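You operate a simulated robot arm through the tools that you are given. There is no shell and no other tool. Be economical: measure what you need, move in short steps, check, and stop when the job is done.

Carry out the task below with a simulated two-armed robot. There is one attempt and no reset: what you move stays moved.

## Task
Open the green cupboard door, take the teal jar and leave it on the shelf in the small green cupboard and shut the door again. Take the pink tube on the top of the pairing bench and put it away on the top of the green bench. Put the bottle labelled "rinse" from the top of the dish bench on the grate of the pure drip pan and the bottle labelled "pure water" on the top of the white bench shelf. The order is free. Set down upright: teal jar, bottle.
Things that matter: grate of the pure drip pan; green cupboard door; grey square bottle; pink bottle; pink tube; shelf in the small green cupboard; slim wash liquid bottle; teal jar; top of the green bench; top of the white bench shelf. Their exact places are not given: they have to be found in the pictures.

Only the result counts: the job must be done as asked and must still hold three seconds after the hand-in. Knocking over, shifting, dropping, spilling or breaking anything else fails it.

## Robot
Two 7-joint arms with two-finger parallel grippers on one trunk, on a base that drives. Base frame: it is fixed to the floor where the robot stands at the start and does not move with it; the origin is under the middle of the robot, x ahead of it, y to its left, z up. Lengths are in m, angles in rad, forces in N, time in s.
The left shoulder is at the start at [0.06, 0.189, 0.803], the right one opposite. With the tool pointing down near the work surface each hand reaches from about 0.18 to 0.46 m from the robot's upright axis, wherever it stands, measured 20 degrees to its own side. Places, roughly: grate of the pure drip pan [2.3, 2.7, 0.7]; green cupboard door [3.2, 0, 0.5]; grey square bottle, pink bottle, slim wash liquid  [4.5, 2.5, 1]; pink tube (4x4x10 cm) [2.6, 2, 0.9]; shelf in the small green cupboard [3.3, -0.2, 0.5]; teal jar (8x8x11 cm) [2.9, 1.9, 0.8]; top of the green bench [2.9, -0.4, 0.8]; top of the white bench shelf [3.1, 1.9, 1.1]. Payload 3.43 kg a hand.
The TCP of each hand is the grasp point between the finger pads, 0.03 m short of the fingertips. In the tool frame z runs along the fingers and y along their closing line. The gripper opens to 0.094 m. The fingers are 0.028 m wide and 0.01 m thick; the gripper's body (0.05 by 0.096 m) begins 0.055 m behind the TCP.
Orientation is told as [roll, pitch, yaw] about the base's x, y, z axes, in that order, counted from this pose: with the fingers straight down and closing along the base's y, the tool's x points along the base's -x, its y along +y and its z along -z.

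## Interface
- The arms move only by the tool servo_tool. It takes "left_plan", "right_plan" or both (then of equal length, played together; a hand with none holds still); each is a list of rows, each an object (a shift or turn left out is 0, a gripper value left out holds the last) with "delta_pos": the shift along the tool's x, y, z in m, a list of three; "dr": the turn, a rotation vector about the tool's x, y, z in rad, a list of three; "fingers": the closure, from 0 (fully open) to 1 (shut). In form: [{"delta_pos": [tx, ty, tz], "dr": [ax, ay, az], "fingers": fingers}, ...]. A call has 1 to 12 rows; each row shifts and turns the commanded pose from where the row before left it, along the tool's axes as they then stand. Each row takes 0.2 s and may step no farther than 0.05 m and 0.15 rad from the row before; otherwise, or with a gripper value out of range, the whole call is refused. Where a pose cannot be reached the arm comes as near as it can. A force on the tool above 40 N (or 10 N above the force at the start of the call, whichever is more), or a blocked arm, ends the call early, and 0.2 s more pass. Each finger travels about 0.153 m/s and halts on what it meets, pressing with about 33 N; the grip force reading is that of the motor and also rises with nothing between the fingers. The clock runs only during rows and for 0.2 s after the last one: add rows that do not move to give the fingers time. The reply holds the time, the measured pose of the TCP, the force on the tool along the base axes, the opening and the grip force, in the units named above and with some noise, with the torque about the TCP (base axes, N m) and any sound that the robot's microphone picked up.
- Cameras (640 x 400 px; columns grow to the right, rows downward): "scene" is now at [0.0239, -0.0049, 1.3624]; the picture's right is [-0.05, -1.00, 0.00], its down [-0.69, 0.03, -0.73] and it looks along [0.72, -0.04, -0.69] (base axes); focal length 253 px, centre (320, 200). "left" rides on the left gripper at [0.076, -0.014, -0.102] in its tool frame; the picture's right is [0.18, 0.98, 0.00], its down [-0.75, 0.14, -0.64] and it looks along [-0.63, 0.12, 0.77] (tool axes); focal length 243 px, centre (320, 200). "right" rides on the right gripper at [0.076, 0.014, -0.103] in its tool frame; the picture's right is [-0.18, 0.98, 0.00], its down [-0.75, -0.14, -0.64] and it looks along [-0.63, -0.12, 0.77] (tool axes); focal length 243 px, centre (320, 200).
- get_image(camera): a new picture of that camera. No time passes.
- move_column(by): slides the trunk up (or, below 0, down) by that many m; the arms and the scene camera ride with it, the base frame stays. It gives what a move gives, with no picture.
- steer(legs): drives the robot by 1 to 6 legs, each [ahead, left, turn to the left] in m, m and rad, along the robot's own axes; the way and the turn of a leg run together, so that a leg with both is an arc; at most 1.5 m and 3.142 rad a leg. The arms and the cameras ride along, it lands a little off, and it stops where it bumps. It gives what a move gives.
- head_to(pan, tilt): turns the head with the scene camera to pan (to the left, within 1.501 rad either way) and tilt (down, from -0.506 to 1.204), counted from straight ahead of the robot. It gives what a move gives.
- probe_pixels(camera, pixels): for up to 12 pixels [column, row] of the newest picture of that camera ("zoom" is the newest enlarged one), the place [x, y, z] in the base frame of the surface seen there, good to about 0.003 m. No time passes.
- zoom(camera, box): a new picture of the part [left, top, right, bottom] of that camera's present view, enlarged. No time passes.
- job_done(): hands the job in; it is judged then, once.

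Work in short steps. Measure before you move; look again where a grasp or a placing could have gone wrong, and mend it. You have 110 turns and 108 pictures in all, those below and enlarged ones among them. Open the grippers and draw the arms clear of the work before you hand the job in, unless the task says otherwise.

The tools are called after "Call:" as name(argument=value, ...) on one line, values as JSON. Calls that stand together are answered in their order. servo_tool: Moves the arms, as the interface text tells. Its arguments: {"type":"object","properties":{"left_plan":{"type":"array"},"right_plan":{"type":"array"}},"required":[]} The other tools are called the same way: move_column (by) slides the trunk up or down; steer (legs) drives the base; head_to (pan, tilt) turns the head that bears the scene camera; get_image (camera) takes a picture; probe_pixels (camera, pixels) gives the place of the surface under pixels of a picture; zoom (camera, box) takes an enlarged picture of a part of a camera's view; job_done () hands the job in.

At the start:

```text
t: 0.0
left_tcp_pos: [0.3922, 0.131, 0.6958]
left_ee_rot: [0.0, 0.0, 0.001]
left_ft_force: [-0.2, 0.1, 0.2]
left_ft_torque: [-0.01, -0.01, 0.03]
left_gripper_width: 0.0938
left_finger_force: 0.0
right_tcp_pos: [0.3179, -0.1423, 0.6546]
right_ee_rot: [0.0, -0.001, -0.001]
right_ft_force: [0.0, 0.8, 0.2]
right_ft_torque: [-0.02, 0.0, -0.03]
right_gripper_width: 0.0937
right_finger_force: 0.0
trunk travel left (down, up): [-0.475, 0.515]
robot x, y, heading: [-0.0026, 0.0007, 0.0]
head pan, tilt: [-0.051, 0.759]
```

scene: 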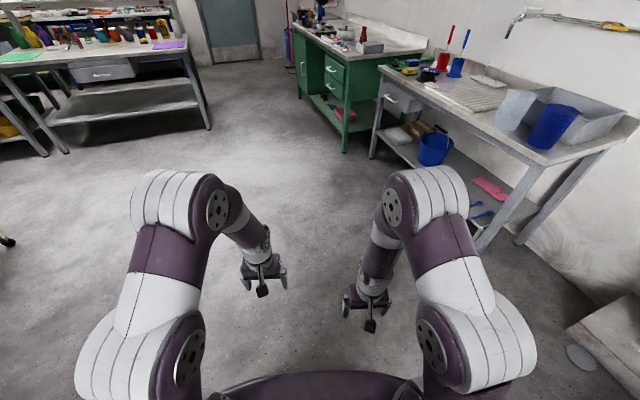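
right: 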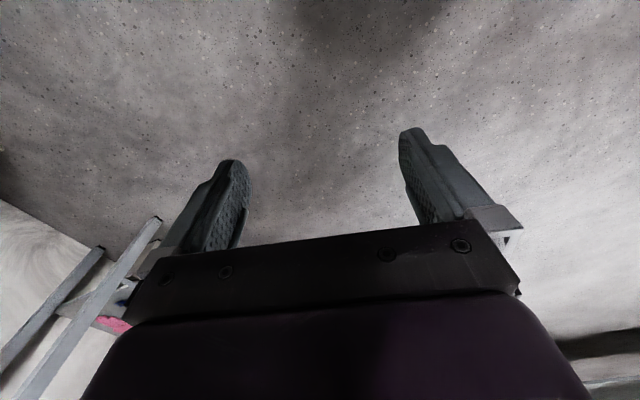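
left: 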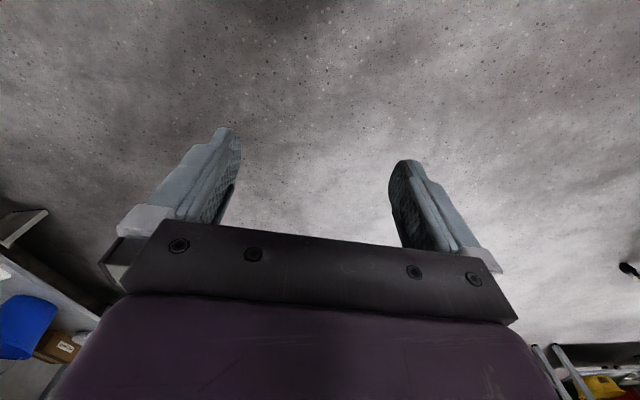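

The start picture shows the green bench ahead-right and a bench ahead-left. I look ahead with less tilt first.

Call:
head_to(pan=0.5, tilt=0.25)

Call:
get_image(camera="scene")

Call:
zoom(camera="scene", box=[160, 100, 480, 300])

```text
t: 1.0
left_tcp_pos: [0.3921, 0.13, 0.6971]
left_ee_rot: [0.001, -0.001, 0.0]
left_ft_force: [-0.1, -0.3, 0.5]
left_ft_torque: [-0.01, 0.0, 0.0]
left_gripper_width: 0.0939
left_finger_force: 0.1
right_tcp_pos: [0.3184, -0.1415, 0.6536]
right_ee_rot: [0.001, -0.002, 0.001]
right_ft_force: [-0.1, -0.2, 0.6]
right_ft_torque: [-0.01, -0.02, 0.0]
right_gripper_width: 0.0939
right_finger_force: 0.1
trunk travel left (down, up): [-0.475, 0.515]
robot x, y, heading: [-0.0035, -0.0032, -0.0]
head pan, tilt: [0.499, 0.25]
```

```text
104 pictures are left
```

scene: 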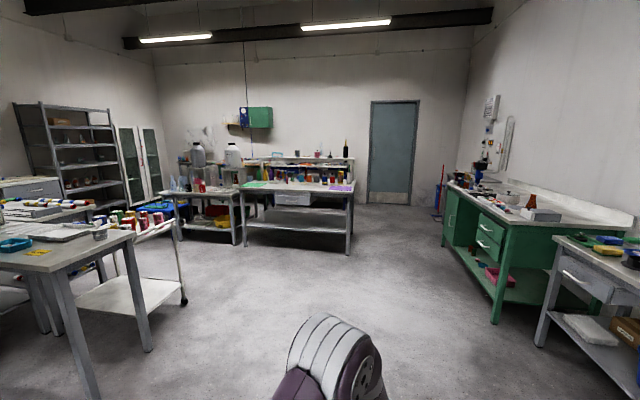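

```text
2.00 times, centred on (320, 200) of scene
```

zoom: 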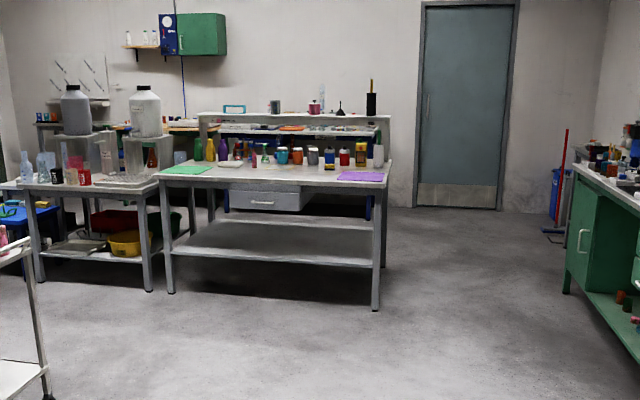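

I zoom on places to locate items: pairing bench and the cupboard.

Call:
probe_pixels(camera="zoom", pixels=[[170, 172], [378, 180], [130, 180], [275, 105], [375, 305], [165, 290], [150, 290], [140, 45], [150, 105], [580, 240], [575, 300], [40, 280]])

Call:
zoom(camera="scene", box=[235, 140, 365, 221])

Call:
zoom(camera="scene", box=[155, 100, 285, 181])

Call:
zoom(camera="scene", box=[430, 150, 640, 280])

```text
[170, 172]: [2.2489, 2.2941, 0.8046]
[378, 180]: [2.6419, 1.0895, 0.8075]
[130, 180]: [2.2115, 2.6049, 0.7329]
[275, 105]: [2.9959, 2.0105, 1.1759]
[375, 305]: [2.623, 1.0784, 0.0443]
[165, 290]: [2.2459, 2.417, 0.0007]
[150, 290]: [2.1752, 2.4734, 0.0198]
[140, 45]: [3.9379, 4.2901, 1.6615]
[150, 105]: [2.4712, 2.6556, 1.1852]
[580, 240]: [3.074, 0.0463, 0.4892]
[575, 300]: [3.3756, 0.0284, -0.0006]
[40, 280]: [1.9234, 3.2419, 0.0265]
```

```text
4.92 times, centred on (300, 180) of scene
```

zoom: 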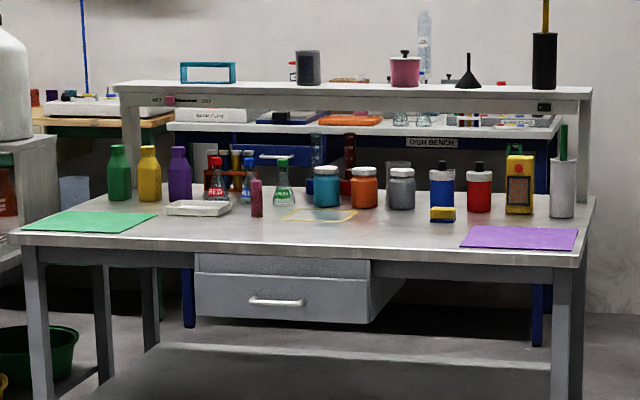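

```text
4.92 times, centred on (220, 140) of scene
```

zoom: 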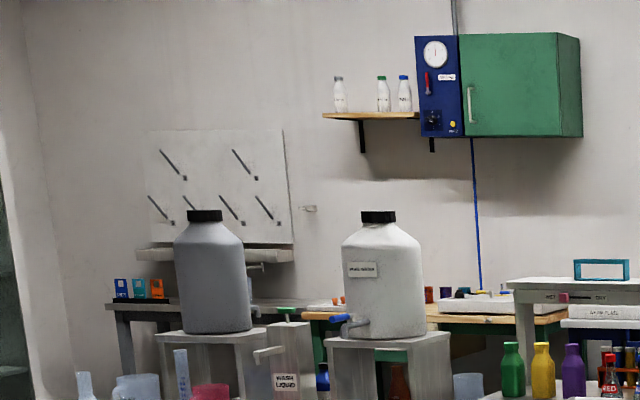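

```text
3.05 times, centred on (535, 215) of scene
```

zoom: 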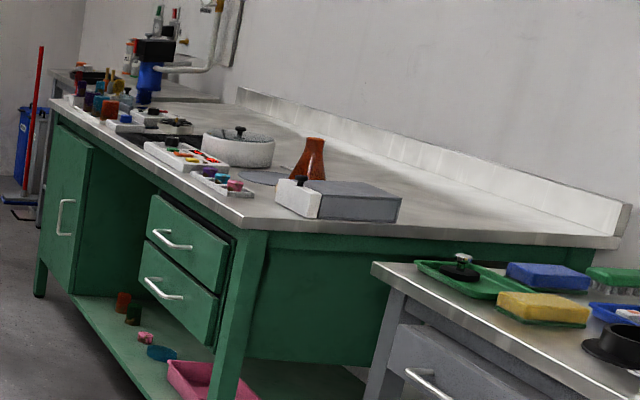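

The pairing bench's front edge runs (2.25,2.29)→(2.64,1.09); the "DISH BENCH" stands behind it. I raise the trunk so the hands clear the bench top, then drive in front of it.

Call:
move_column(by=0.3)

Call:
steer(legs=[[0.82, 0.85, 0], [0.82, 0.85, 0], [0, 0, 0.31]])

Call:
head_to(pan=0, tilt=0.6)

Call:
get_image(camera="scene")

```text
t: 4.0
left_tcp_pos: [0.3924, 0.1311, 0.997]
left_ee_rot: [0.001, -0.001, 0.0]
left_ft_force: [-0.1, 0.0, -0.2]
left_ft_torque: [0.01, -0.01, 0.01]
left_gripper_width: 0.0943
left_finger_force: 0.0
right_tcp_pos: [0.3185, -0.1421, 0.9554]
right_ee_rot: [0.001, -0.001, 0.0]
right_ft_force: [-0.9, 1.0, -0.6]
right_ft_torque: [-0.01, 0.01, 0.0]
right_gripper_width: 0.094
right_finger_force: 0.0
trunk travel left (down, up): [-0.775, 0.215]
robot x, y, heading: [0.0007, -0.0002, -0.0]
head pan, tilt: [0.499, 0.25]
```

```text
t: 16.6
left_tcp_pos: [1.971, 1.9631, 0.996]
left_ee_rot: [0.0, -0.001, 0.317]
left_ft_force: [-0.3, -0.1, -0.1]
left_ft_torque: [0.03, 0.01, 0.0]
left_gripper_width: 0.0939
left_finger_force: 0.1
right_tcp_pos: [1.9862, 1.6814, 0.9548]
right_ee_rot: [0.0, 0.001, 0.32]
right_ft_force: [-0.7, -0.2, -0.6]
right_ft_torque: [0.0, -0.01, -0.03]
right_gripper_width: 0.0941
right_finger_force: 0.1
trunk travel left (down, up): [-0.775, 0.215]
robot x, y, heading: [1.6395, 1.714, 0.316]
head pan, tilt: [0.499, 0.25]
```

```text
t: 17.6
left_tcp_pos: [1.9715, 1.9634, 0.9959]
left_ee_rot: [0.0, 0.0, 0.318]
left_ft_force: [0.1, -0.3, -1.3]
left_ft_torque: [0.0, 0.0, -0.01]
left_gripper_width: 0.0938
left_finger_force: 0.1
right_tcp_pos: [1.9876, 1.682, 0.9542]
right_ee_rot: [0.0, -0.002, 0.32]
right_ft_force: [0.1, 0.6, 0.3]
right_ft_torque: [0.0, 0.02, 0.03]
right_gripper_width: 0.094
right_finger_force: 0.1
trunk travel left (down, up): [-0.775, 0.215]
robot x, y, heading: [1.6404, 1.7195, 0.319]
head pan, tilt: [0.0, 0.6]
```

```text
99 pictures are left
```

scene: 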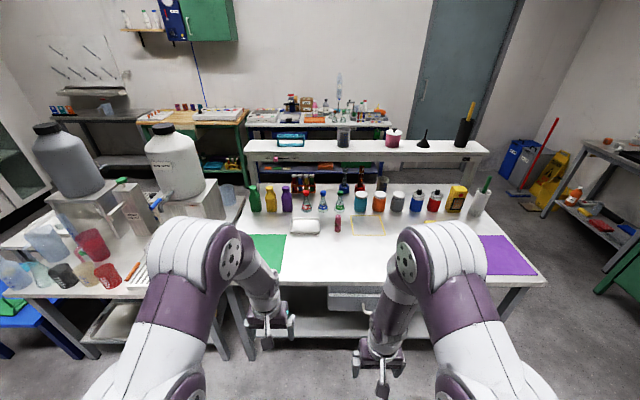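

The pink tube (338,225) and teal jar (360,203) are visible. I zoom on the bench and the dish bench, and probe.

Call:
probe_pixels(camera="scene", pixels=[[338, 230], [338, 217], [360, 208], [360, 195], [378, 203], [343, 206], [300, 285], [300, 140], [342, 140], [300, 117], [370, 117], [385, 275]])

Call:
zoom(camera="scene", box=[240, 70, 400, 170])

Call:
zoom(camera="scene", box=[270, 160, 430, 260])

Call:
zoom(camera="scene", box=[0, 100, 240, 310])

```text
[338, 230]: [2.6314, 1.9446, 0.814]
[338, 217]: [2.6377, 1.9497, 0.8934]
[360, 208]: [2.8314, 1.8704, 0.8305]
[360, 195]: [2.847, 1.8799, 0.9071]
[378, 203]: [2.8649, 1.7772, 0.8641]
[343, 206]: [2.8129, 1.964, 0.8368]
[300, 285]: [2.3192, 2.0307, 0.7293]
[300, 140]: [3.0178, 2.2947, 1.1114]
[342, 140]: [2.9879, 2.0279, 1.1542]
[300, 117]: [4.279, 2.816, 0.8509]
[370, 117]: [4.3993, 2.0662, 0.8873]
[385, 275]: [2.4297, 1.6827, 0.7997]
```

```text
4.00 times, centred on (320, 120) of scene
```

zoom: 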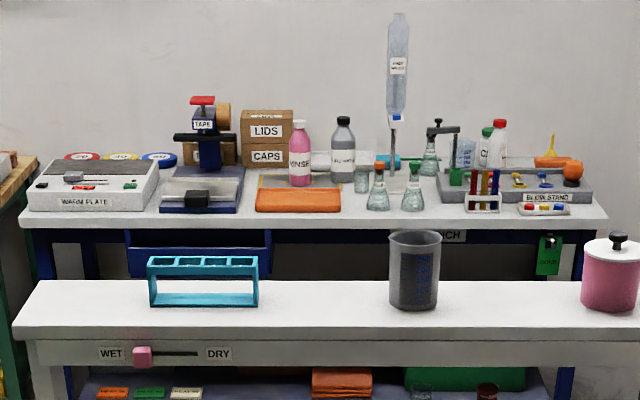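

```text
4.00 times, centred on (350, 210) of scene
```

zoom: 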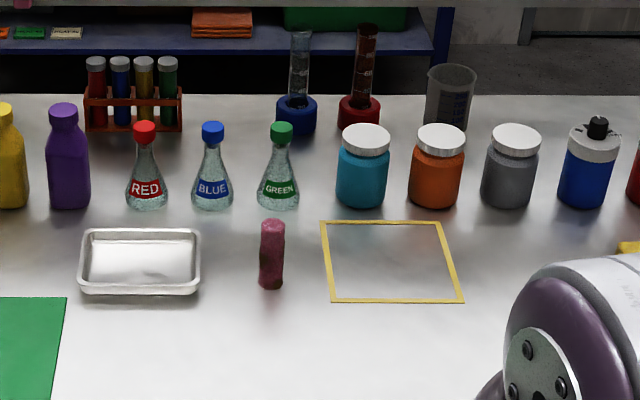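

```text
1.90 times, centred on (120, 205) of scene
```

zoom: 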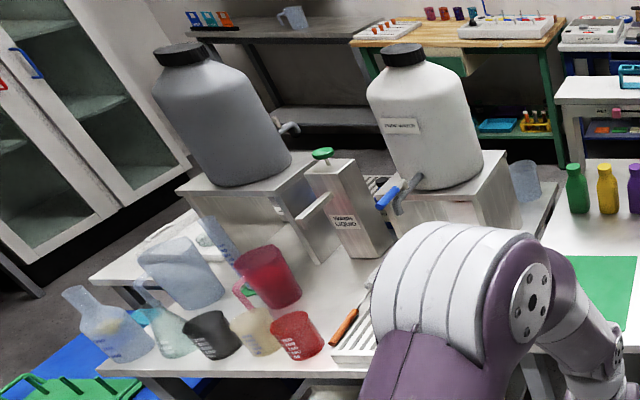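

RINSE is the pink bottle on the dish bench. I look down to see the base's footprint relative to the bench.

Call:
head_to(pan=0, tilt=1.2)

Call:
get_image(camera="scene")

```text
t: 18.6
left_tcp_pos: [1.9717, 1.9632, 0.9977]
left_ee_rot: [-0.001, 0.001, 0.317]
left_ft_force: [-0.3, 0.5, -0.5]
left_ft_torque: [0.01, 0.0, 0.02]
left_gripper_width: 0.0938
left_finger_force: 0.0
right_tcp_pos: [1.9877, 1.6811, 0.9541]
right_ee_rot: [-0.001, 0.0, 0.318]
right_ft_force: [-0.8, -0.2, -0.1]
right_ft_torque: [0.0, 0.0, 0.0]
right_gripper_width: 0.0939
right_finger_force: 0.1
trunk travel left (down, up): [-0.775, 0.215]
robot x, y, heading: [1.6422, 1.721, 0.325]
head pan, tilt: [0.0, 1.201]
```

```text
95 pictures are left
```

scene: 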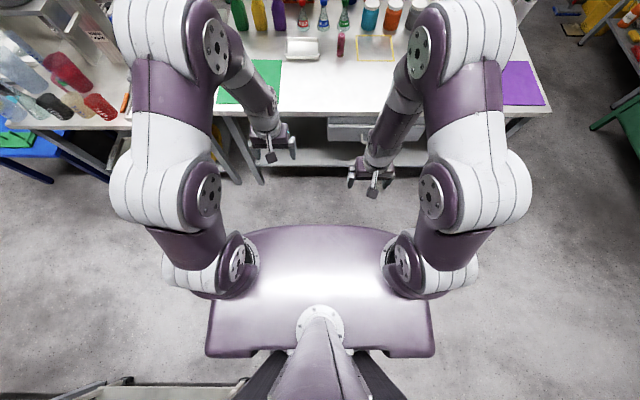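

I probe the body's front edge, floor and bench edge to judge the clearance.

Call:
probe_pixels(camera="scene", pixels=[[320, 228], [320, 240], [320, 215], [320, 113], [320, 165], [230, 340], [130, 385], [170, 60], [200, 190], [320, 320], [100, 385]])

```text
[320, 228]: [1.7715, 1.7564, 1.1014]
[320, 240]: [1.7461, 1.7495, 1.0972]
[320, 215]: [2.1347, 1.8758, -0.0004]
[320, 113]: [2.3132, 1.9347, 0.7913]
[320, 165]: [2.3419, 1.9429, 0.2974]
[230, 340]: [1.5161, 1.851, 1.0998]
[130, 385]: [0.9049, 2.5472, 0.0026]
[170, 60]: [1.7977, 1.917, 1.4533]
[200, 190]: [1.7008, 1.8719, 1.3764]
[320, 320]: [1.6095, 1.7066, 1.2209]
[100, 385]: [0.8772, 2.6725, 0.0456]
```

The body front is about 0.14 m from the axis, and the bench edge is 0.70 m away. I move closer with a small shift right.

Call:
steer(legs=[[0.38, -0.1, 0]])

Call:
head_to(pan=0, tilt=0.9)

Call:
get_image(camera="scene")

```text
t: 21.0
left_tcp_pos: [2.3674, 1.987, 0.9968]
left_ee_rot: [0.001, 0.0, 0.313]
left_ft_force: [0.1, -0.2, -0.1]
left_ft_torque: [-0.04, 0.0, 0.0]
left_gripper_width: 0.0939
left_finger_force: 0.0
right_tcp_pos: [2.3821, 1.7049, 0.9548]
right_ee_rot: [-0.001, 0.001, 0.314]
right_ft_force: [-0.4, 0.8, -0.4]
right_ft_torque: [0.02, 0.04, -0.01]
right_gripper_width: 0.0939
right_finger_force: 0.0
trunk travel left (down, up): [-0.775, 0.215]
robot x, y, heading: [2.0338, 1.7432, 0.311]
head pan, tilt: [0.0, 1.201]
```

```text
t: 21.8
left_tcp_pos: [2.3678, 1.987, 0.9959]
left_ee_rot: [-0.001, 0.001, 0.312]
left_ft_force: [0.2, -0.6, -0.6]
left_ft_torque: [0.02, 0.01, 0.02]
left_gripper_width: 0.0942
left_finger_force: 0.0
right_tcp_pos: [2.3828, 1.7056, 0.954]
right_ee_rot: [0.0, -0.001, 0.315]
right_ft_force: [-0.1, 0.9, 0.0]
right_ft_torque: [0.01, 0.0, 0.02]
right_gripper_width: 0.0941
right_finger_force: 0.0
trunk travel left (down, up): [-0.775, 0.215]
robot x, y, heading: [2.0327, 1.741, 0.313]
head pan, tilt: [0.0, 0.901]
```

```text
94 pictures are left
```

scene: 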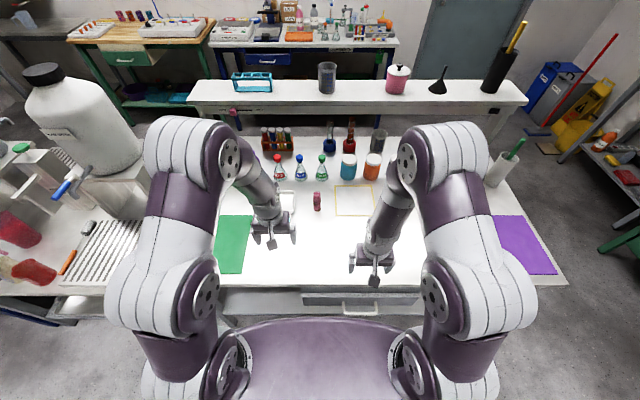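

The grate is seen at (105,245). I pre-position the left hand for the tube: forward 0.17, right 0.12, down 0.045, then tilt the fingers 45° forward to see whether reach suffices.

Call:
servo_tool(left_plan=[{"delta_pos": [-0.034, -0.024, 0.009]}, {"delta_pos": [-0.034, -0.024, 0.009]}, {"delta_pos": [-0.034, -0.024, 0.009]}, {"delta_pos": [-0.034, -0.024, 0.009]}, {"delta_pos": [-0.034, -0.024, 0.009]}, {"dr": [0, -0.13, 0]}, {"dr": [0, -0.13, 0]}, {"dr": [0, -0.13, 0]}, {"dr": [0, -0.13, 0]}, {"dr": [0, -0.13, 0]}, {"dr": [0, -0.13, 0]}])

Call:
get_image(camera="left")

Call:
get_image(camera="scene")

```text
t: 24.2
left_tcp_pos: [2.567, 1.9255, 0.9532]
left_ee_rot: [-0.002, -0.784, 0.314]
left_ft_force: [-0.1, 0.7, -0.7]
left_ft_torque: [0.02, -0.01, 0.01]
left_gripper_width: 0.094
left_finger_force: 0.0
right_tcp_pos: [2.3816, 1.7052, 0.9539]
right_ee_rot: [0.001, 0.0, 0.314]
right_ft_force: [-0.4, -0.2, -0.6]
right_ft_torque: [0.01, -0.03, -0.01]
right_gripper_width: 0.0939
right_finger_force: 0.1
trunk travel left (down, up): [-0.775, 0.215]
robot x, y, heading: [2.0386, 1.743, 0.313]
head pan, tilt: [0.0, 0.901]
```

```text
93 pictures are left
```

left: 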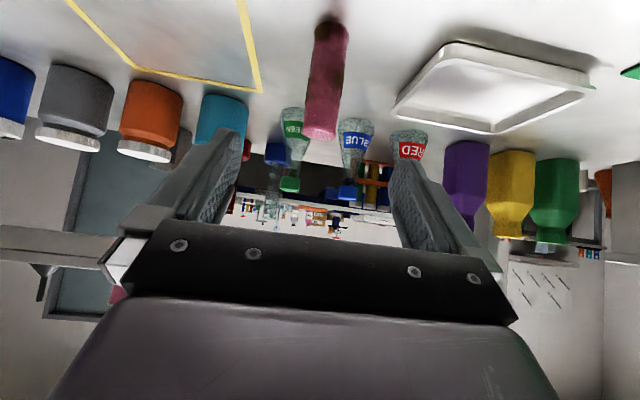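

```text
92 pictures are left
```

scene: 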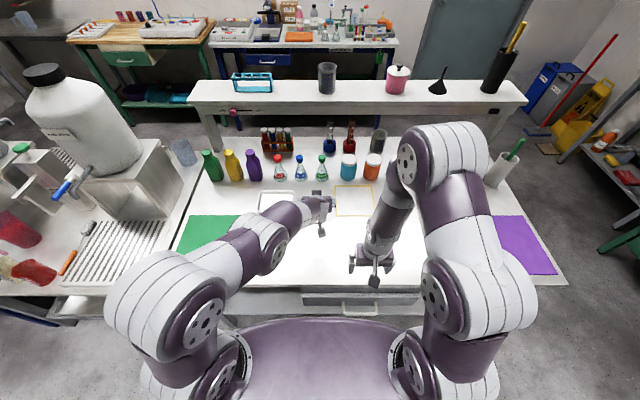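

Reached well; the arm has spare reach. In the left view the tube is at (325,80), centred between the fingers; I probe it.

Call:
probe_pixels(camera="left", pixels=[[325, 60], [322, 100], [320, 131], [307, 100], [340, 80], [330, 20], [215, 110], [230, 55]])

```text
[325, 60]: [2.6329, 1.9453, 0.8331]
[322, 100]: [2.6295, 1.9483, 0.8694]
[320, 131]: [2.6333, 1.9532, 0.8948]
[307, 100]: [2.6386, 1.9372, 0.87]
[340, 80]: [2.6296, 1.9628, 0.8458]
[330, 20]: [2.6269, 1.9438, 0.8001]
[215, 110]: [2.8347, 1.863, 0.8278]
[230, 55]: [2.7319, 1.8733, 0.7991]
```

I advance 0.124 m along the fingers onto the tube and close.

Call:
servo_tool(left_plan=[{"delta_pos": [0.002, 0.001, 0.035]}, {"delta_pos": [0.002, 0.001, 0.035]}, {"delta_pos": [0.002, 0, 0.03]}, {"delta_pos": [0.001, 0, 0.024]}, {"fingers": 1}, {"fingers": 1}, {"fingers": 1}, {}])

Call:
get_image(camera="left")

```text
t: 26.0
left_tcp_pos: [2.6424, 1.9525, 0.8594]
left_ee_rot: [0.001, -0.779, 0.314]
left_ft_force: [0.0, -0.5, -0.5]
left_ft_torque: [-0.02, 0.01, 0.0]
left_gripper_width: 0.0341
left_finger_force: 32.5
right_tcp_pos: [2.3834, 1.7057, 0.9535]
right_ee_rot: [0.001, -0.001, 0.314]
right_ft_force: [-0.2, 0.4, -1.0]
right_ft_torque: [0.0, 0.01, 0.02]
right_gripper_width: 0.094
right_finger_force: 0.0
trunk travel left (down, up): [-0.775, 0.215]
robot x, y, heading: [2.0406, 1.7432, 0.314]
head pan, tilt: [0.0, 0.901]
```

```text
91 pictures are left
```

left: 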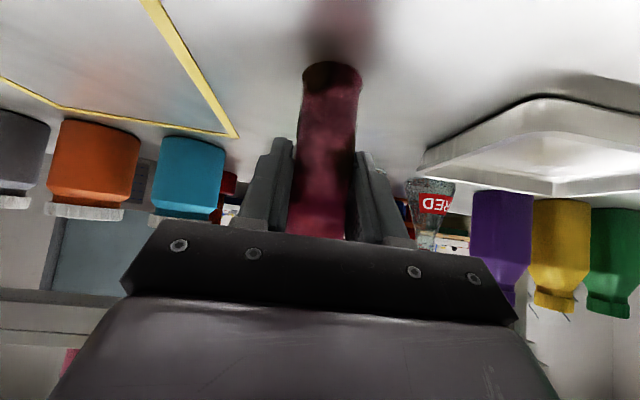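

The tube is gripped (0.034 m). I lift it 0.16, draw it back 0.2 and a bit to the left.

Call:
servo_tool(left_plan=[{"delta_pos": [-0.03, 0, -0.03]}, {"delta_pos": [-0.03, 0, -0.03]}, {"delta_pos": [-0.03, 0, -0.03]}, {"delta_pos": [-0.024, 0, -0.024]}, {"delta_pos": [0.03, 0.02, -0.03]}, {"delta_pos": [0.03, 0.02, -0.03]}, {"delta_pos": [0.03, 0.02, -0.03]}, {"delta_pos": [0.03, 0.02, -0.03]}, {"delta_pos": [0.02, 0.02, -0.02]}], right_plan=[{}, {}, {}, {}, {"delta_pos": [-0.04, 0, 0]}, {"delta_pos": [-0.04, 0, 0]}, {"delta_pos": [-0.04, 0, -0.01]}, {"delta_pos": [-0.04, 0, -0.01]}, {"delta_pos": [-0.04, 0, -0.01]}])

Call:
servo_tool(right_plan=[{"dr": [0, -0.13, 0]}, {"dr": [0, -0.13, 0]}, {"dr": [0, -0.13, 0]}, {"dr": [0, -0.13, 0]}, {"dr": [0, -0.13, 0]}, {"dr": [0, -0.13, 0]}])

Call:
get_image(camera="right")

Call:
get_image(camera="scene")

```text
t: 28.0
left_tcp_pos: [2.4264, 1.9867, 1.0187]
left_ee_rot: [-0.001, -0.781, 0.314]
left_ft_force: [0.2, 0.6, -0.1]
left_ft_torque: [-0.02, 0.01, -0.01]
left_gripper_width: 0.0339
left_finger_force: 33.0
right_tcp_pos: [2.5756, 1.7672, 0.9852]
right_ee_rot: [-0.001, 0.003, 0.316]
right_ft_force: [0.5, 0.7, -0.5]
right_ft_torque: [0.04, 0.02, 0.02]
right_gripper_width: 0.0939
right_finger_force: 0.2
trunk travel left (down, up): [-0.775, 0.215]
robot x, y, heading: [2.0365, 1.7441, 0.313]
head pan, tilt: [0.0, 0.901]
```

```text
t: 29.4
left_tcp_pos: [2.4257, 1.9856, 1.019]
left_ee_rot: [0.0, -0.779, 0.313]
left_ft_force: [0.3, -0.1, -1.9]
left_ft_torque: [-0.03, 0.0, 0.01]
left_gripper_width: 0.0337
left_finger_force: 32.9
right_tcp_pos: [2.5733, 1.7607, 0.9818]
right_ee_rot: [-0.032, -0.672, 0.317]
right_ft_force: [0.3, -0.1, -0.5]
right_ft_torque: [0.02, -0.02, -0.05]
right_gripper_width: 0.094
right_finger_force: 0.1
right hand out of reach, approached as far as the arm can: row 6
trunk travel left (down, up): [-0.775, 0.215]
robot x, y, heading: [2.0383, 1.7438, 0.312]
head pan, tilt: [0.0, 0.901]
```

```text
90 pictures are left
```

right: 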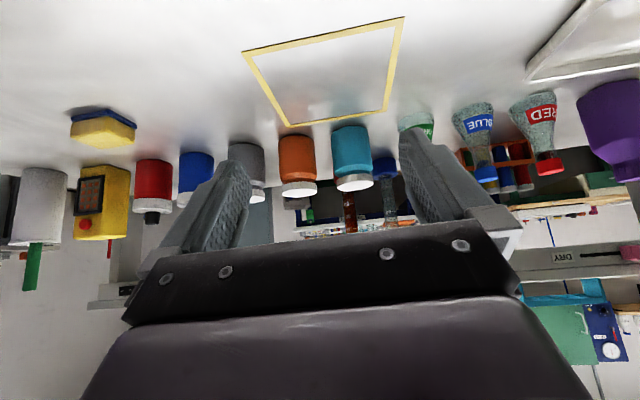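

```text
89 pictures are left
```

scene: 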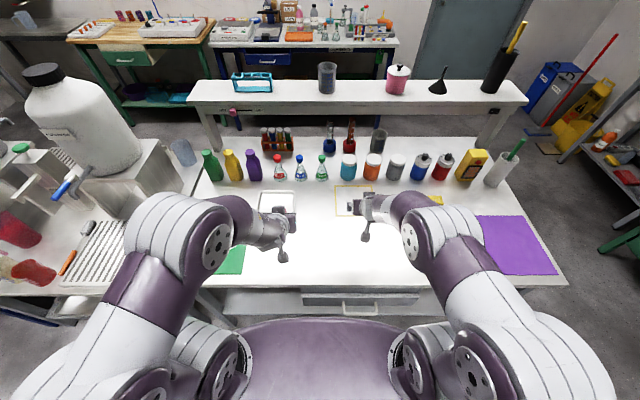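

The right hand hit a limit at tilt 0.67. In the right view the teal jar is at (352,150), orange (297,160), green flask (415,125); I probe their edges to measure the gaps.

Call:
zoom(camera="right", box=[220, 80, 460, 230])

```text
2.67 times, centred on (340, 155) of right
```

zoom: 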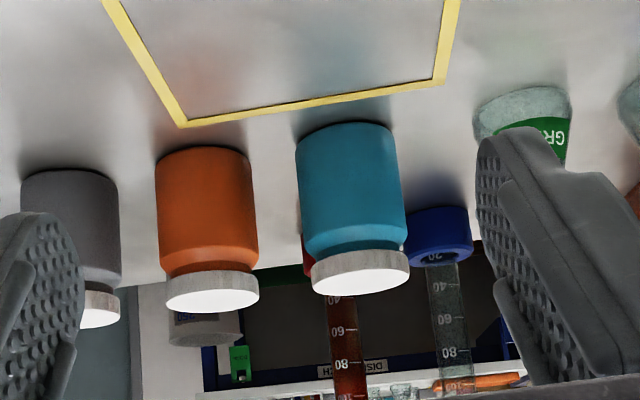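

Call:
probe_pixels(camera="zoom", pixels=[[302, 190], [352, 180], [398, 180], [245, 200], [205, 200], [162, 200], [357, 240], [360, 262], [360, 280], [490, 120], [320, 270], [400, 262]])

```text
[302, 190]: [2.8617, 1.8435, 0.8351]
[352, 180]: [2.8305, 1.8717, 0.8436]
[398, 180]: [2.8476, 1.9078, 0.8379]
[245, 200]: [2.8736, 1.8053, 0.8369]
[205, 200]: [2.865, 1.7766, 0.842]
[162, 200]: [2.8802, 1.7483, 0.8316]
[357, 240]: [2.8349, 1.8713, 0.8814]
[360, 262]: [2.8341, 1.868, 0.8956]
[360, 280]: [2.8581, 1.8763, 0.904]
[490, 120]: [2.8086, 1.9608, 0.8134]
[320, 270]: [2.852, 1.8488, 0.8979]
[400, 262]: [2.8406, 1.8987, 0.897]
```

Gaps are ~2 cm either side of the jar, enough for the open fingers (outer ±57 mm against ~63 mm). I move the right hand to a pre-grasp ~11 cm before the jar, aligned to its centre (lateral 0.903).

Call:
servo_tool(right_plan=[{"delta_pos": [-0.0263, 0.005, 0.032]}, {"delta_pos": [-0.0263, 0.005, 0.032]}, {"delta_pos": [-0.0263, 0.005, 0.032]}, {"delta_pos": [-0.0263, 0.005, 0.032]}, {"delta_pos": [-0.0263, 0.005, 0.032]}, {}])

Call:
get_image(camera="right")

```text
t: 30.8
left_tcp_pos: [2.4247, 1.9862, 1.0198]
left_ee_rot: [0.0, -0.781, 0.312]
left_ft_force: [0.6, 0.2, 0.4]
left_ft_torque: [0.0, -0.02, 0.03]
left_gripper_width: 0.0336
left_finger_force: 32.5
right_tcp_pos: [2.7609, 1.8541, 0.963]
right_ee_rot: [0.0, -0.78, 0.311]
right_ft_force: [-0.9, 0.3, 0.1]
right_ft_torque: [0.04, 0.0, 0.03]
right_gripper_width: 0.0939
right_finger_force: 0.1
trunk travel left (down, up): [-0.775, 0.215]
robot x, y, heading: [2.034, 1.7429, 0.313]
head pan, tilt: [0.0, 0.901]
```

```text
87 pictures are left
```

right: 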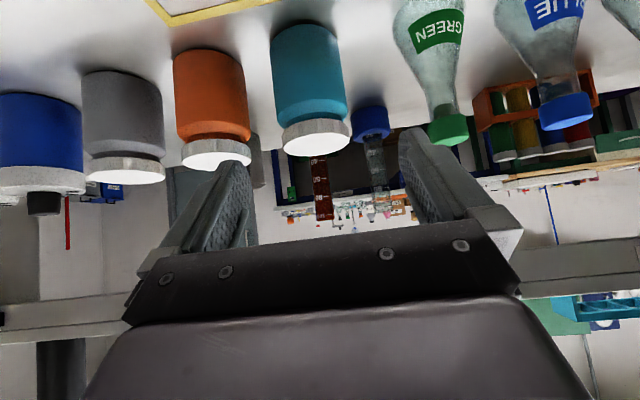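

Tilt 0.78 reached at fwd 0.72. I re-probe the jar from this view (312,80) for its centre.

Call:
probe_pixels(camera="right", pixels=[[276, 80], [309, 75], [342, 70], [309, 115], [285, 125], [346, 122], [244, 90], [176, 90], [405, 35], [372, 115], [316, 140]])

```text
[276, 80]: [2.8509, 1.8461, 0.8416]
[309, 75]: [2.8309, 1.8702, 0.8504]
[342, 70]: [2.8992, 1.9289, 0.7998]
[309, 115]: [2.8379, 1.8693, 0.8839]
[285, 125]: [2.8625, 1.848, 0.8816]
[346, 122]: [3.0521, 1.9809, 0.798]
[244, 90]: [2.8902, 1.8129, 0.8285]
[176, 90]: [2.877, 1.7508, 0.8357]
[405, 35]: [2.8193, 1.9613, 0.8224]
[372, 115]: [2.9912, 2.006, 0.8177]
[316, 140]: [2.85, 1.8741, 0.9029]
```

The jar's centre lateral is ~0.910 and the TCP is 7 mm left of that. I tilt further to ~1.04 (so the palm clears the lid), correct laterally, and lower slightly; then check.

Call:
servo_tool(right_plan=[{"dr": [0, -0.13, 0]}, {"dr": [0, -0.13, 0]}, {"delta_pos": [0.037, -0.007, 0]}, {"delta_pos": [0, 0, 0.03]}, {}])

Call:
get_image(camera="right")

```text
t: 32.0
left_tcp_pos: [2.4243, 1.9859, 1.0197]
left_ee_rot: [-0.001, -0.78, 0.313]
left_ft_force: [-0.3, -0.4, -1.0]
left_ft_torque: [-0.02, 0.02, -0.01]
left_gripper_width: 0.0343
left_finger_force: 32.9
right_tcp_pos: [2.7695, 1.8516, 0.9155]
right_ee_rot: [-0.002, -1.042, 0.314]
right_ft_force: [0.4, 0.8, -0.2]
right_ft_torque: [0.0, 0.01, 0.01]
right_gripper_width: 0.0942
right_finger_force: 0.0
trunk travel left (down, up): [-0.775, 0.215]
robot x, y, heading: [2.04, 1.7412, 0.313]
head pan, tilt: [0.0, 0.901]
```

```text
86 pictures are left
```

right: 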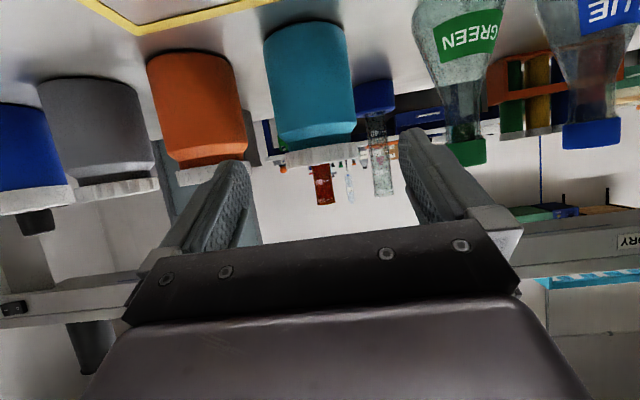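

Aligned (lateral 0.912 vs 0.910). I advance 0.106 along the fingers in small rows and close.

Call:
servo_tool(right_plan=[{"delta_pos": [0, -0.001, 0.03]}, {"delta_pos": [0, -0.001, 0.03]}, {"delta_pos": [0, 0, 0.026]}, {"delta_pos": [0, 0, 0.02]}, {}])

Call:
get_image(camera="right")

Call:
zoom(camera="scene", box=[260, 120, 460, 245])

```text
t: 33.2
left_tcp_pos: [2.4248, 1.9862, 1.018]
left_ee_rot: [-0.001, -0.78, 0.314]
left_ft_force: [0.2, -0.2, -1.0]
left_ft_torque: [0.02, 0.0, -0.02]
left_gripper_width: 0.0338
left_finger_force: 33.5
right_tcp_pos: [2.8226, 1.8634, 0.8815]
right_ee_rot: [0.0, -1.041, 0.314]
right_ft_force: [0.0, 0.2, 0.2]
right_ft_torque: [0.0, 0.03, 0.0]
right_gripper_width: 0.0941
right_finger_force: 0.0
right hand out of reach, approached as far as the arm can: row 3, 4
trunk travel left (down, up): [-0.775, 0.215]
robot x, y, heading: [2.033, 1.7455, 0.315]
head pan, tilt: [0.0, 0.901]
```

```text
85 pictures are left
```

right: 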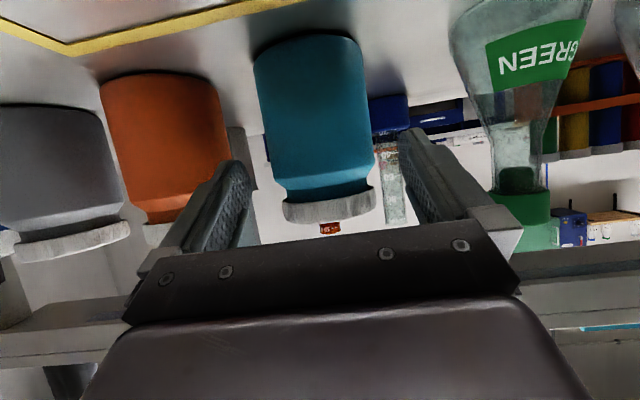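

```text
3.20 times, centred on (360, 182) of scene
```

zoom: 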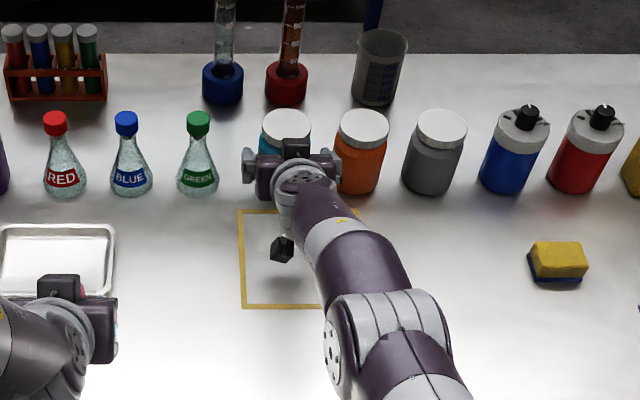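

The arm ran out ~4 cm short. I back the hand off 0.1, drive 0.07 m closer, and retry.

Call:
servo_tool(right_plan=[{"delta_pos": [0, 0, -0.04]}, {"delta_pos": [0, 0, -0.04]}, {"delta_pos": [-0.02, 0, -0.045]}, {"delta_pos": [-0.02, 0, -0.045]}])

Call:
steer(legs=[[0.07, 0, 0]])

Call:
get_image(camera="right")

```text
t: 34.2
left_tcp_pos: [2.4226, 1.9861, 1.0211]
left_ee_rot: [-0.001, -0.782, 0.314]
left_ft_force: [-0.1, -0.7, -1.0]
left_ft_torque: [-0.01, -0.01, -0.01]
left_gripper_width: 0.0336
left_finger_force: 33.2
right_tcp_pos: [2.6988, 1.8242, 1.0027]
right_ee_rot: [-0.002, -1.04, 0.317]
right_ft_force: [-0.9, 0.2, 0.5]
right_ft_torque: [0.03, -0.02, 0.01]
right_gripper_width: 0.0938
right_finger_force: 0.2
trunk travel left (down, up): [-0.775, 0.215]
robot x, y, heading: [2.0354, 1.7396, 0.321]
head pan, tilt: [0.0, 0.901]
```

```text
t: 35.2
left_tcp_pos: [2.4915, 2.0066, 1.02]
left_ee_rot: [-0.001, -0.78, 0.315]
left_ft_force: [0.3, -0.4, -1.1]
left_ft_torque: [0.06, 0.0, 0.03]
left_gripper_width: 0.0338
left_finger_force: 33.1
right_tcp_pos: [2.7683, 1.8454, 1.0022]
right_ee_rot: [-0.001, -1.039, 0.317]
right_ft_force: [0.8, 0.0, 0.0]
right_ft_torque: [0.0, 0.01, 0.01]
right_gripper_width: 0.094
right_finger_force: 0.0
trunk travel left (down, up): [-0.775, 0.215]
robot x, y, heading: [2.1043, 1.768, 0.314]
head pan, tilt: [0.0, 0.901]
```

```text
83 pictures are left
```

right: 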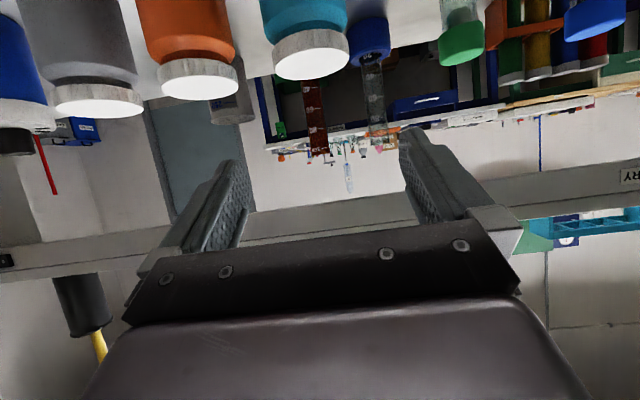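

Drove without bumping. I shift the hand down 0.073 along tool x, 3 mm left, then approach part way and look.

Call:
servo_tool(right_plan=[{"delta_pos": [0.037, 0.003, 0]}, {"delta_pos": [0.036, 0, 0]}, {"delta_pos": [0, 0, 0.04]}, {"delta_pos": [0, 0, 0.04]}, {}])

Call:
get_image(camera="right")

```text
t: 36.5
left_tcp_pos: [2.4912, 2.0077, 1.0193]
left_ee_rot: [-0.001, -0.78, 0.315]
left_ft_force: [0.7, -0.5, 0.3]
left_ft_torque: [-0.02, 0.0, 0.02]
left_gripper_width: 0.0332
left_finger_force: 33.0
right_tcp_pos: [2.7968, 1.8588, 0.8989]
right_ee_rot: [0.001, -1.041, 0.316]
right_ft_force: [0.7, -1.2, 0.2]
right_ft_torque: [0.01, -0.05, -0.01]
right_gripper_width: 0.0938
right_finger_force: 0.1
trunk travel left (down, up): [-0.775, 0.215]
robot x, y, heading: [2.0998, 1.7634, 0.314]
head pan, tilt: [0.0, 0.901]
```

```text
82 pictures are left
```

right: 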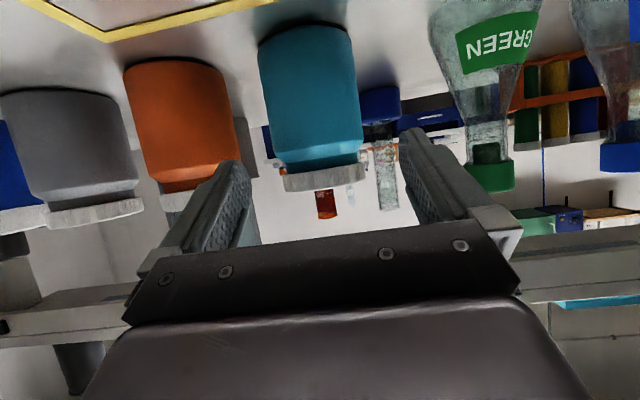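

At row 131 the jar spans cols 268–362 (mid 315 vs tool axis 320), so ~2 mm correction. I advance 0.073 and close.

Call:
servo_tool(right_plan=[{"delta_pos": [0, -0.002, 0.025]}, {"delta_pos": [0, 0, 0.025]}, {"delta_pos": [0, 0, 0.023]}, {}, {"fingers": 1}, {"fingers": 1}, {"fingers": 1}])

Call:
get_image(camera="right")

```text
t: 38.0
left_tcp_pos: [2.4911, 2.0084, 1.0192]
left_ee_rot: [0.0, -0.779, 0.314]
left_ft_force: [0.4, -0.1, 0.3]
left_ft_torque: [-0.01, 0.0, 0.04]
left_gripper_width: 0.033
left_finger_force: 32.9
right_tcp_pos: [2.8572, 1.8759, 0.8614]
right_ee_rot: [-0.001, -1.039, 0.316]
right_ft_force: [-0.8, -0.1, -0.2]
right_ft_torque: [0.0, 0.01, -0.03]
right_gripper_width: 0.0741
right_finger_force: 32.8
trunk travel left (down, up): [-0.775, 0.215]
robot x, y, heading: [2.1013, 1.7618, 0.317]
head pan, tilt: [0.0, 0.901]
```

```text
81 pictures are left
```

right: 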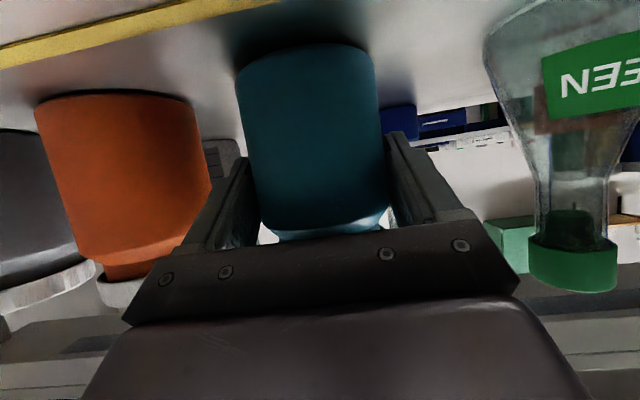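

Jar gripped at 0.074 m. I lift ~0.09, then draw back and up, clear of the neighbours.

Call:
servo_tool(right_plan=[{"delta_pos": [-0.038, 0, -0.0225]}, {"delta_pos": [-0.038, 0, -0.0225]}, {"delta_pos": [-0.038, 0, -0.0225]}, {"delta_pos": [0.0228, 0, -0.0388]}, {"delta_pos": [0.0228, 0, -0.0388]}, {"delta_pos": [0.0228, 0, -0.0388]}, {"delta_pos": [0.0228, 0, -0.0388]}, {"delta_pos": [0.0228, 0, -0.0388]}, {"delta_pos": [0.0228, 0, -0.0388]}])

Call:
get_image(camera="scene")

```text
t: 40.0
left_tcp_pos: [2.49, 2.0082, 1.0194]
left_ee_rot: [-0.001, -0.781, 0.314]
left_ft_force: [-0.2, 0.1, 0.3]
left_ft_torque: [-0.01, -0.02, 0.01]
left_gripper_width: 0.0326
left_finger_force: 33.1
right_tcp_pos: [2.6, 1.7923, 0.9972]
right_ee_rot: [-0.003, -1.042, 0.314]
right_ft_force: [0.1, 0.2, 0.7]
right_ft_torque: [0.01, 0.03, -0.02]
right_gripper_width: 0.0
right_finger_force: 33.0
trunk travel left (down, up): [-0.775, 0.215]
robot x, y, heading: [2.1051, 1.7655, 0.321]
head pan, tilt: [0.0, 0.901]
```

```text
80 pictures are left
```

scene: 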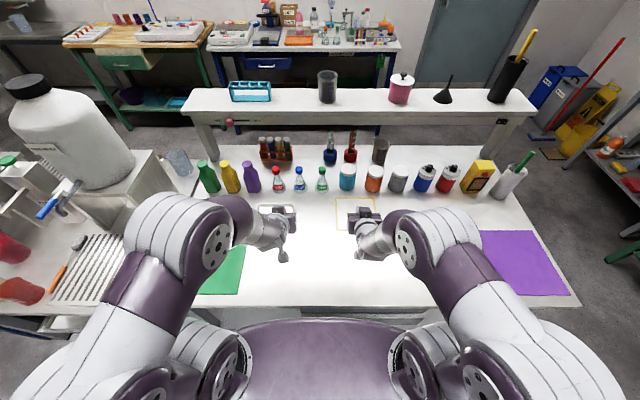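

The right gripper reads 0.0 – the jar slipped out. I zoom to see whether it still stands.

Call:
zoom(camera="scene", box=[270, 130, 470, 255])

Call:
zoom(camera="right", box=[160, 0, 480, 200])

```text
3.20 times, centred on (370, 192) of scene
```

zoom: 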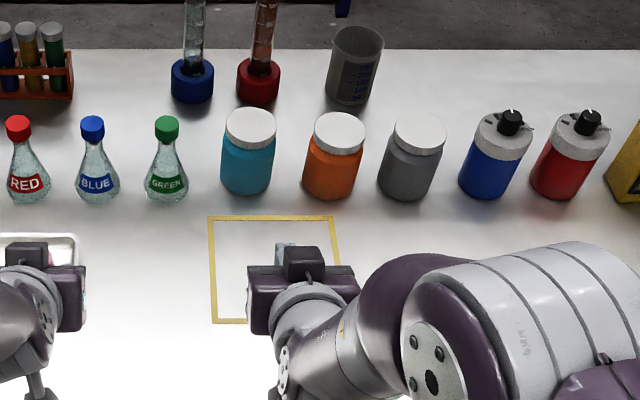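

```text
2.00 times, centred on (320, 100) of right
```

zoom: 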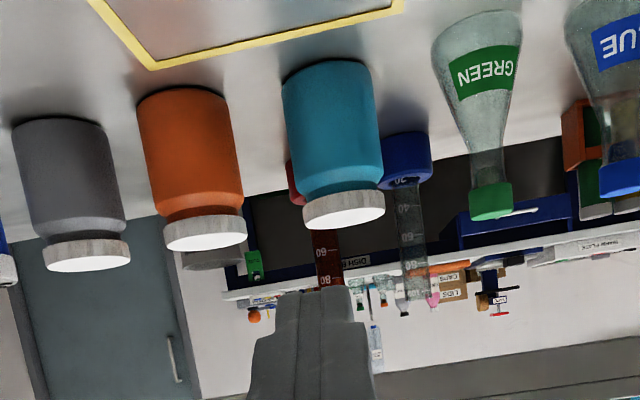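

The jar still stands. Contact was too near its front; this time I centre the TCP on it with a flatter tilt (1.15). I probe its present place.

Call:
probe_pixels(camera="zoom", pixels=[[292, 140], [333, 120], [375, 130], [335, 150], [343, 205], [345, 225], [240, 150], [320, 205], [310, 218], [380, 205], [440, 80]])

Call:
servo_tool(right_plan=[{"fingers": 0}, {"fingers": 0}, {"fingers": 0, "dr": [0, -0.11, 0]}, {}])

Call:
get_image(camera="right")

```text
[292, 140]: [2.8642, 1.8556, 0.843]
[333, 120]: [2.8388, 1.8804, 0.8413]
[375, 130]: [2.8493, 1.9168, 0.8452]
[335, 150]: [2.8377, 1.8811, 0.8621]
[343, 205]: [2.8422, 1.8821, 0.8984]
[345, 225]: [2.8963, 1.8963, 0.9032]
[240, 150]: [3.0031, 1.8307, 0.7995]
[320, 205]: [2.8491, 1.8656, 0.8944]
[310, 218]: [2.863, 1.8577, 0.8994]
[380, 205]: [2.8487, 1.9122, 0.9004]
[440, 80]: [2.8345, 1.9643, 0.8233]
```

```text
t: 41.0
left_tcp_pos: [2.4912, 2.0069, 1.0195]
left_ee_rot: [0.0, -0.781, 0.314]
left_ft_force: [0.8, 0.4, -0.2]
left_ft_torque: [-0.03, 0.0, 0.0]
left_gripper_width: 0.0329
left_finger_force: 33.0
right_tcp_pos: [2.6019, 1.8025, 1.0021]
right_ee_rot: [-0.028, -1.149, 0.335]
right_ft_force: [0.4, -0.9, -0.6]
right_ft_torque: [0.01, -0.01, 0.03]
right_gripper_width: 0.0941
right_finger_force: 0.0
right hand out of reach, approached as far as the arm can: row 3
trunk travel left (down, up): [-0.775, 0.215]
robot x, y, heading: [2.1033, 1.7621, 0.314]
head pan, tilt: [0.0, 0.901]
```

```text
77 pictures are left
```

right: 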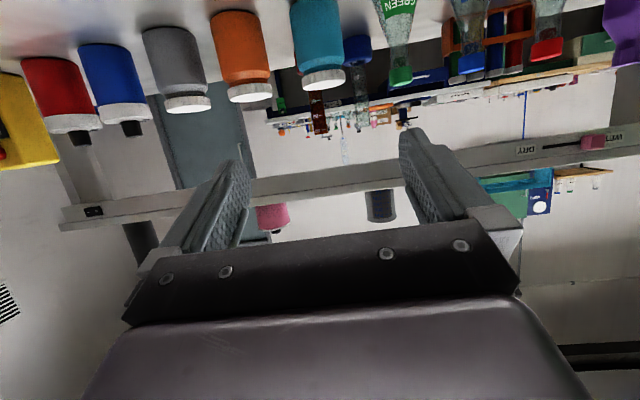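

The jar's centre is now lateral 0.905, fwd 3.320 (own frame). I advance 0.22 along the fingers with a 1 cm left shift, then look.

Call:
servo_tool(right_plan=[{"delta_pos": [0, 0.005, 0.044]}, {"delta_pos": [0, 0.0045, 0.044]}, {"delta_pos": [0, 0, 0.044]}, {"delta_pos": [0, 0, 0.044]}, {"delta_pos": [0.004, 0, 0.044]}, {}])

Call:
get_image(camera="right")

```text
t: 42.5
left_tcp_pos: [2.4899, 2.0086, 1.0196]
left_ee_rot: [0.0, -0.779, 0.315]
left_ft_force: [0.4, -0.4, -0.7]
left_ft_torque: [-0.01, -0.03, -0.02]
left_gripper_width: 0.033
left_finger_force: 33.1
right_tcp_pos: [2.7889, 1.8724, 0.9105]
right_ee_rot: [-0.003, -1.149, 0.316]
right_ft_force: [0.6, 0.9, 0.3]
right_ft_torque: [0.03, -0.03, 0.0]
right_gripper_width: 0.0939
right_finger_force: 0.0
trunk travel left (down, up): [-0.775, 0.215]
robot x, y, heading: [2.099, 1.7633, 0.315]
head pan, tilt: [0.0, 0.901]
```

```text
76 pictures are left
```

right: 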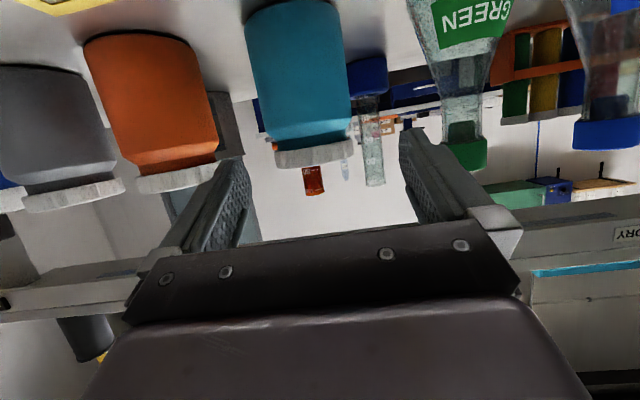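

The TCP is ~9 mm left of the jar. I correct, advance 0.0965 and hold before closing.

Call:
servo_tool(right_plan=[{"delta_pos": [0.005, -0.009, 0]}, {"delta_pos": [0.005, 0, 0.025]}, {"delta_pos": [0, 0, 0.025]}, {"delta_pos": [0, 0, 0.025]}, {"delta_pos": [0, 0, 0.0215]}, {}])

Call:
get_image(camera="right")

Call:
zoom(camera="scene", box=[290, 130, 450, 230])

```text
t: 43.9
left_tcp_pos: [2.4903, 2.0078, 1.02]
left_ee_rot: [0.002, -0.781, 0.316]
left_ft_force: [0.4, -0.3, 0.7]
left_ft_torque: [-0.03, 0.02, -0.07]
left_gripper_width: 0.0329
left_finger_force: 33.3
right_tcp_pos: [2.8703, 1.8921, 0.8594]
right_ee_rot: [0.0, -1.152, 0.318]
right_ft_force: [0.4, 0.1, 0.6]
right_ft_torque: [0.0, 0.01, 0.0]
right_gripper_width: 0.094
right_finger_force: 0.0
trunk travel left (down, up): [-0.775, 0.215]
robot x, y, heading: [2.1032, 1.7627, 0.317]
head pan, tilt: [0.0, 0.901]
```

```text
75 pictures are left
```

right: 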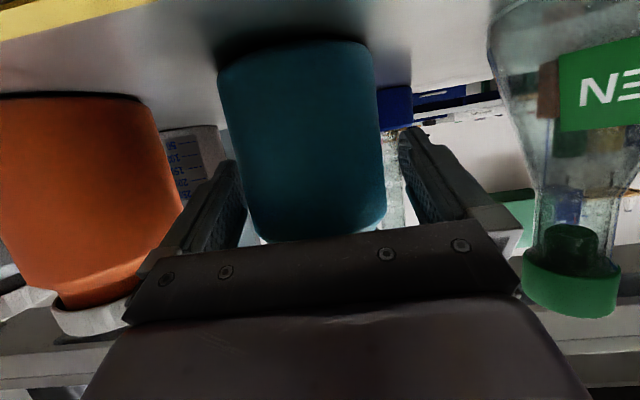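

```text
4.00 times, centred on (370, 180) of scene
```

zoom: 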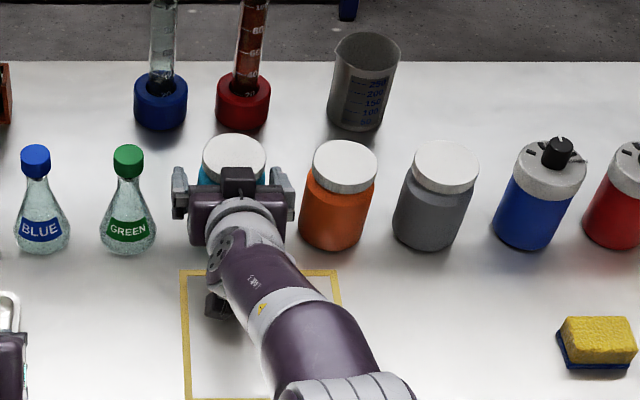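

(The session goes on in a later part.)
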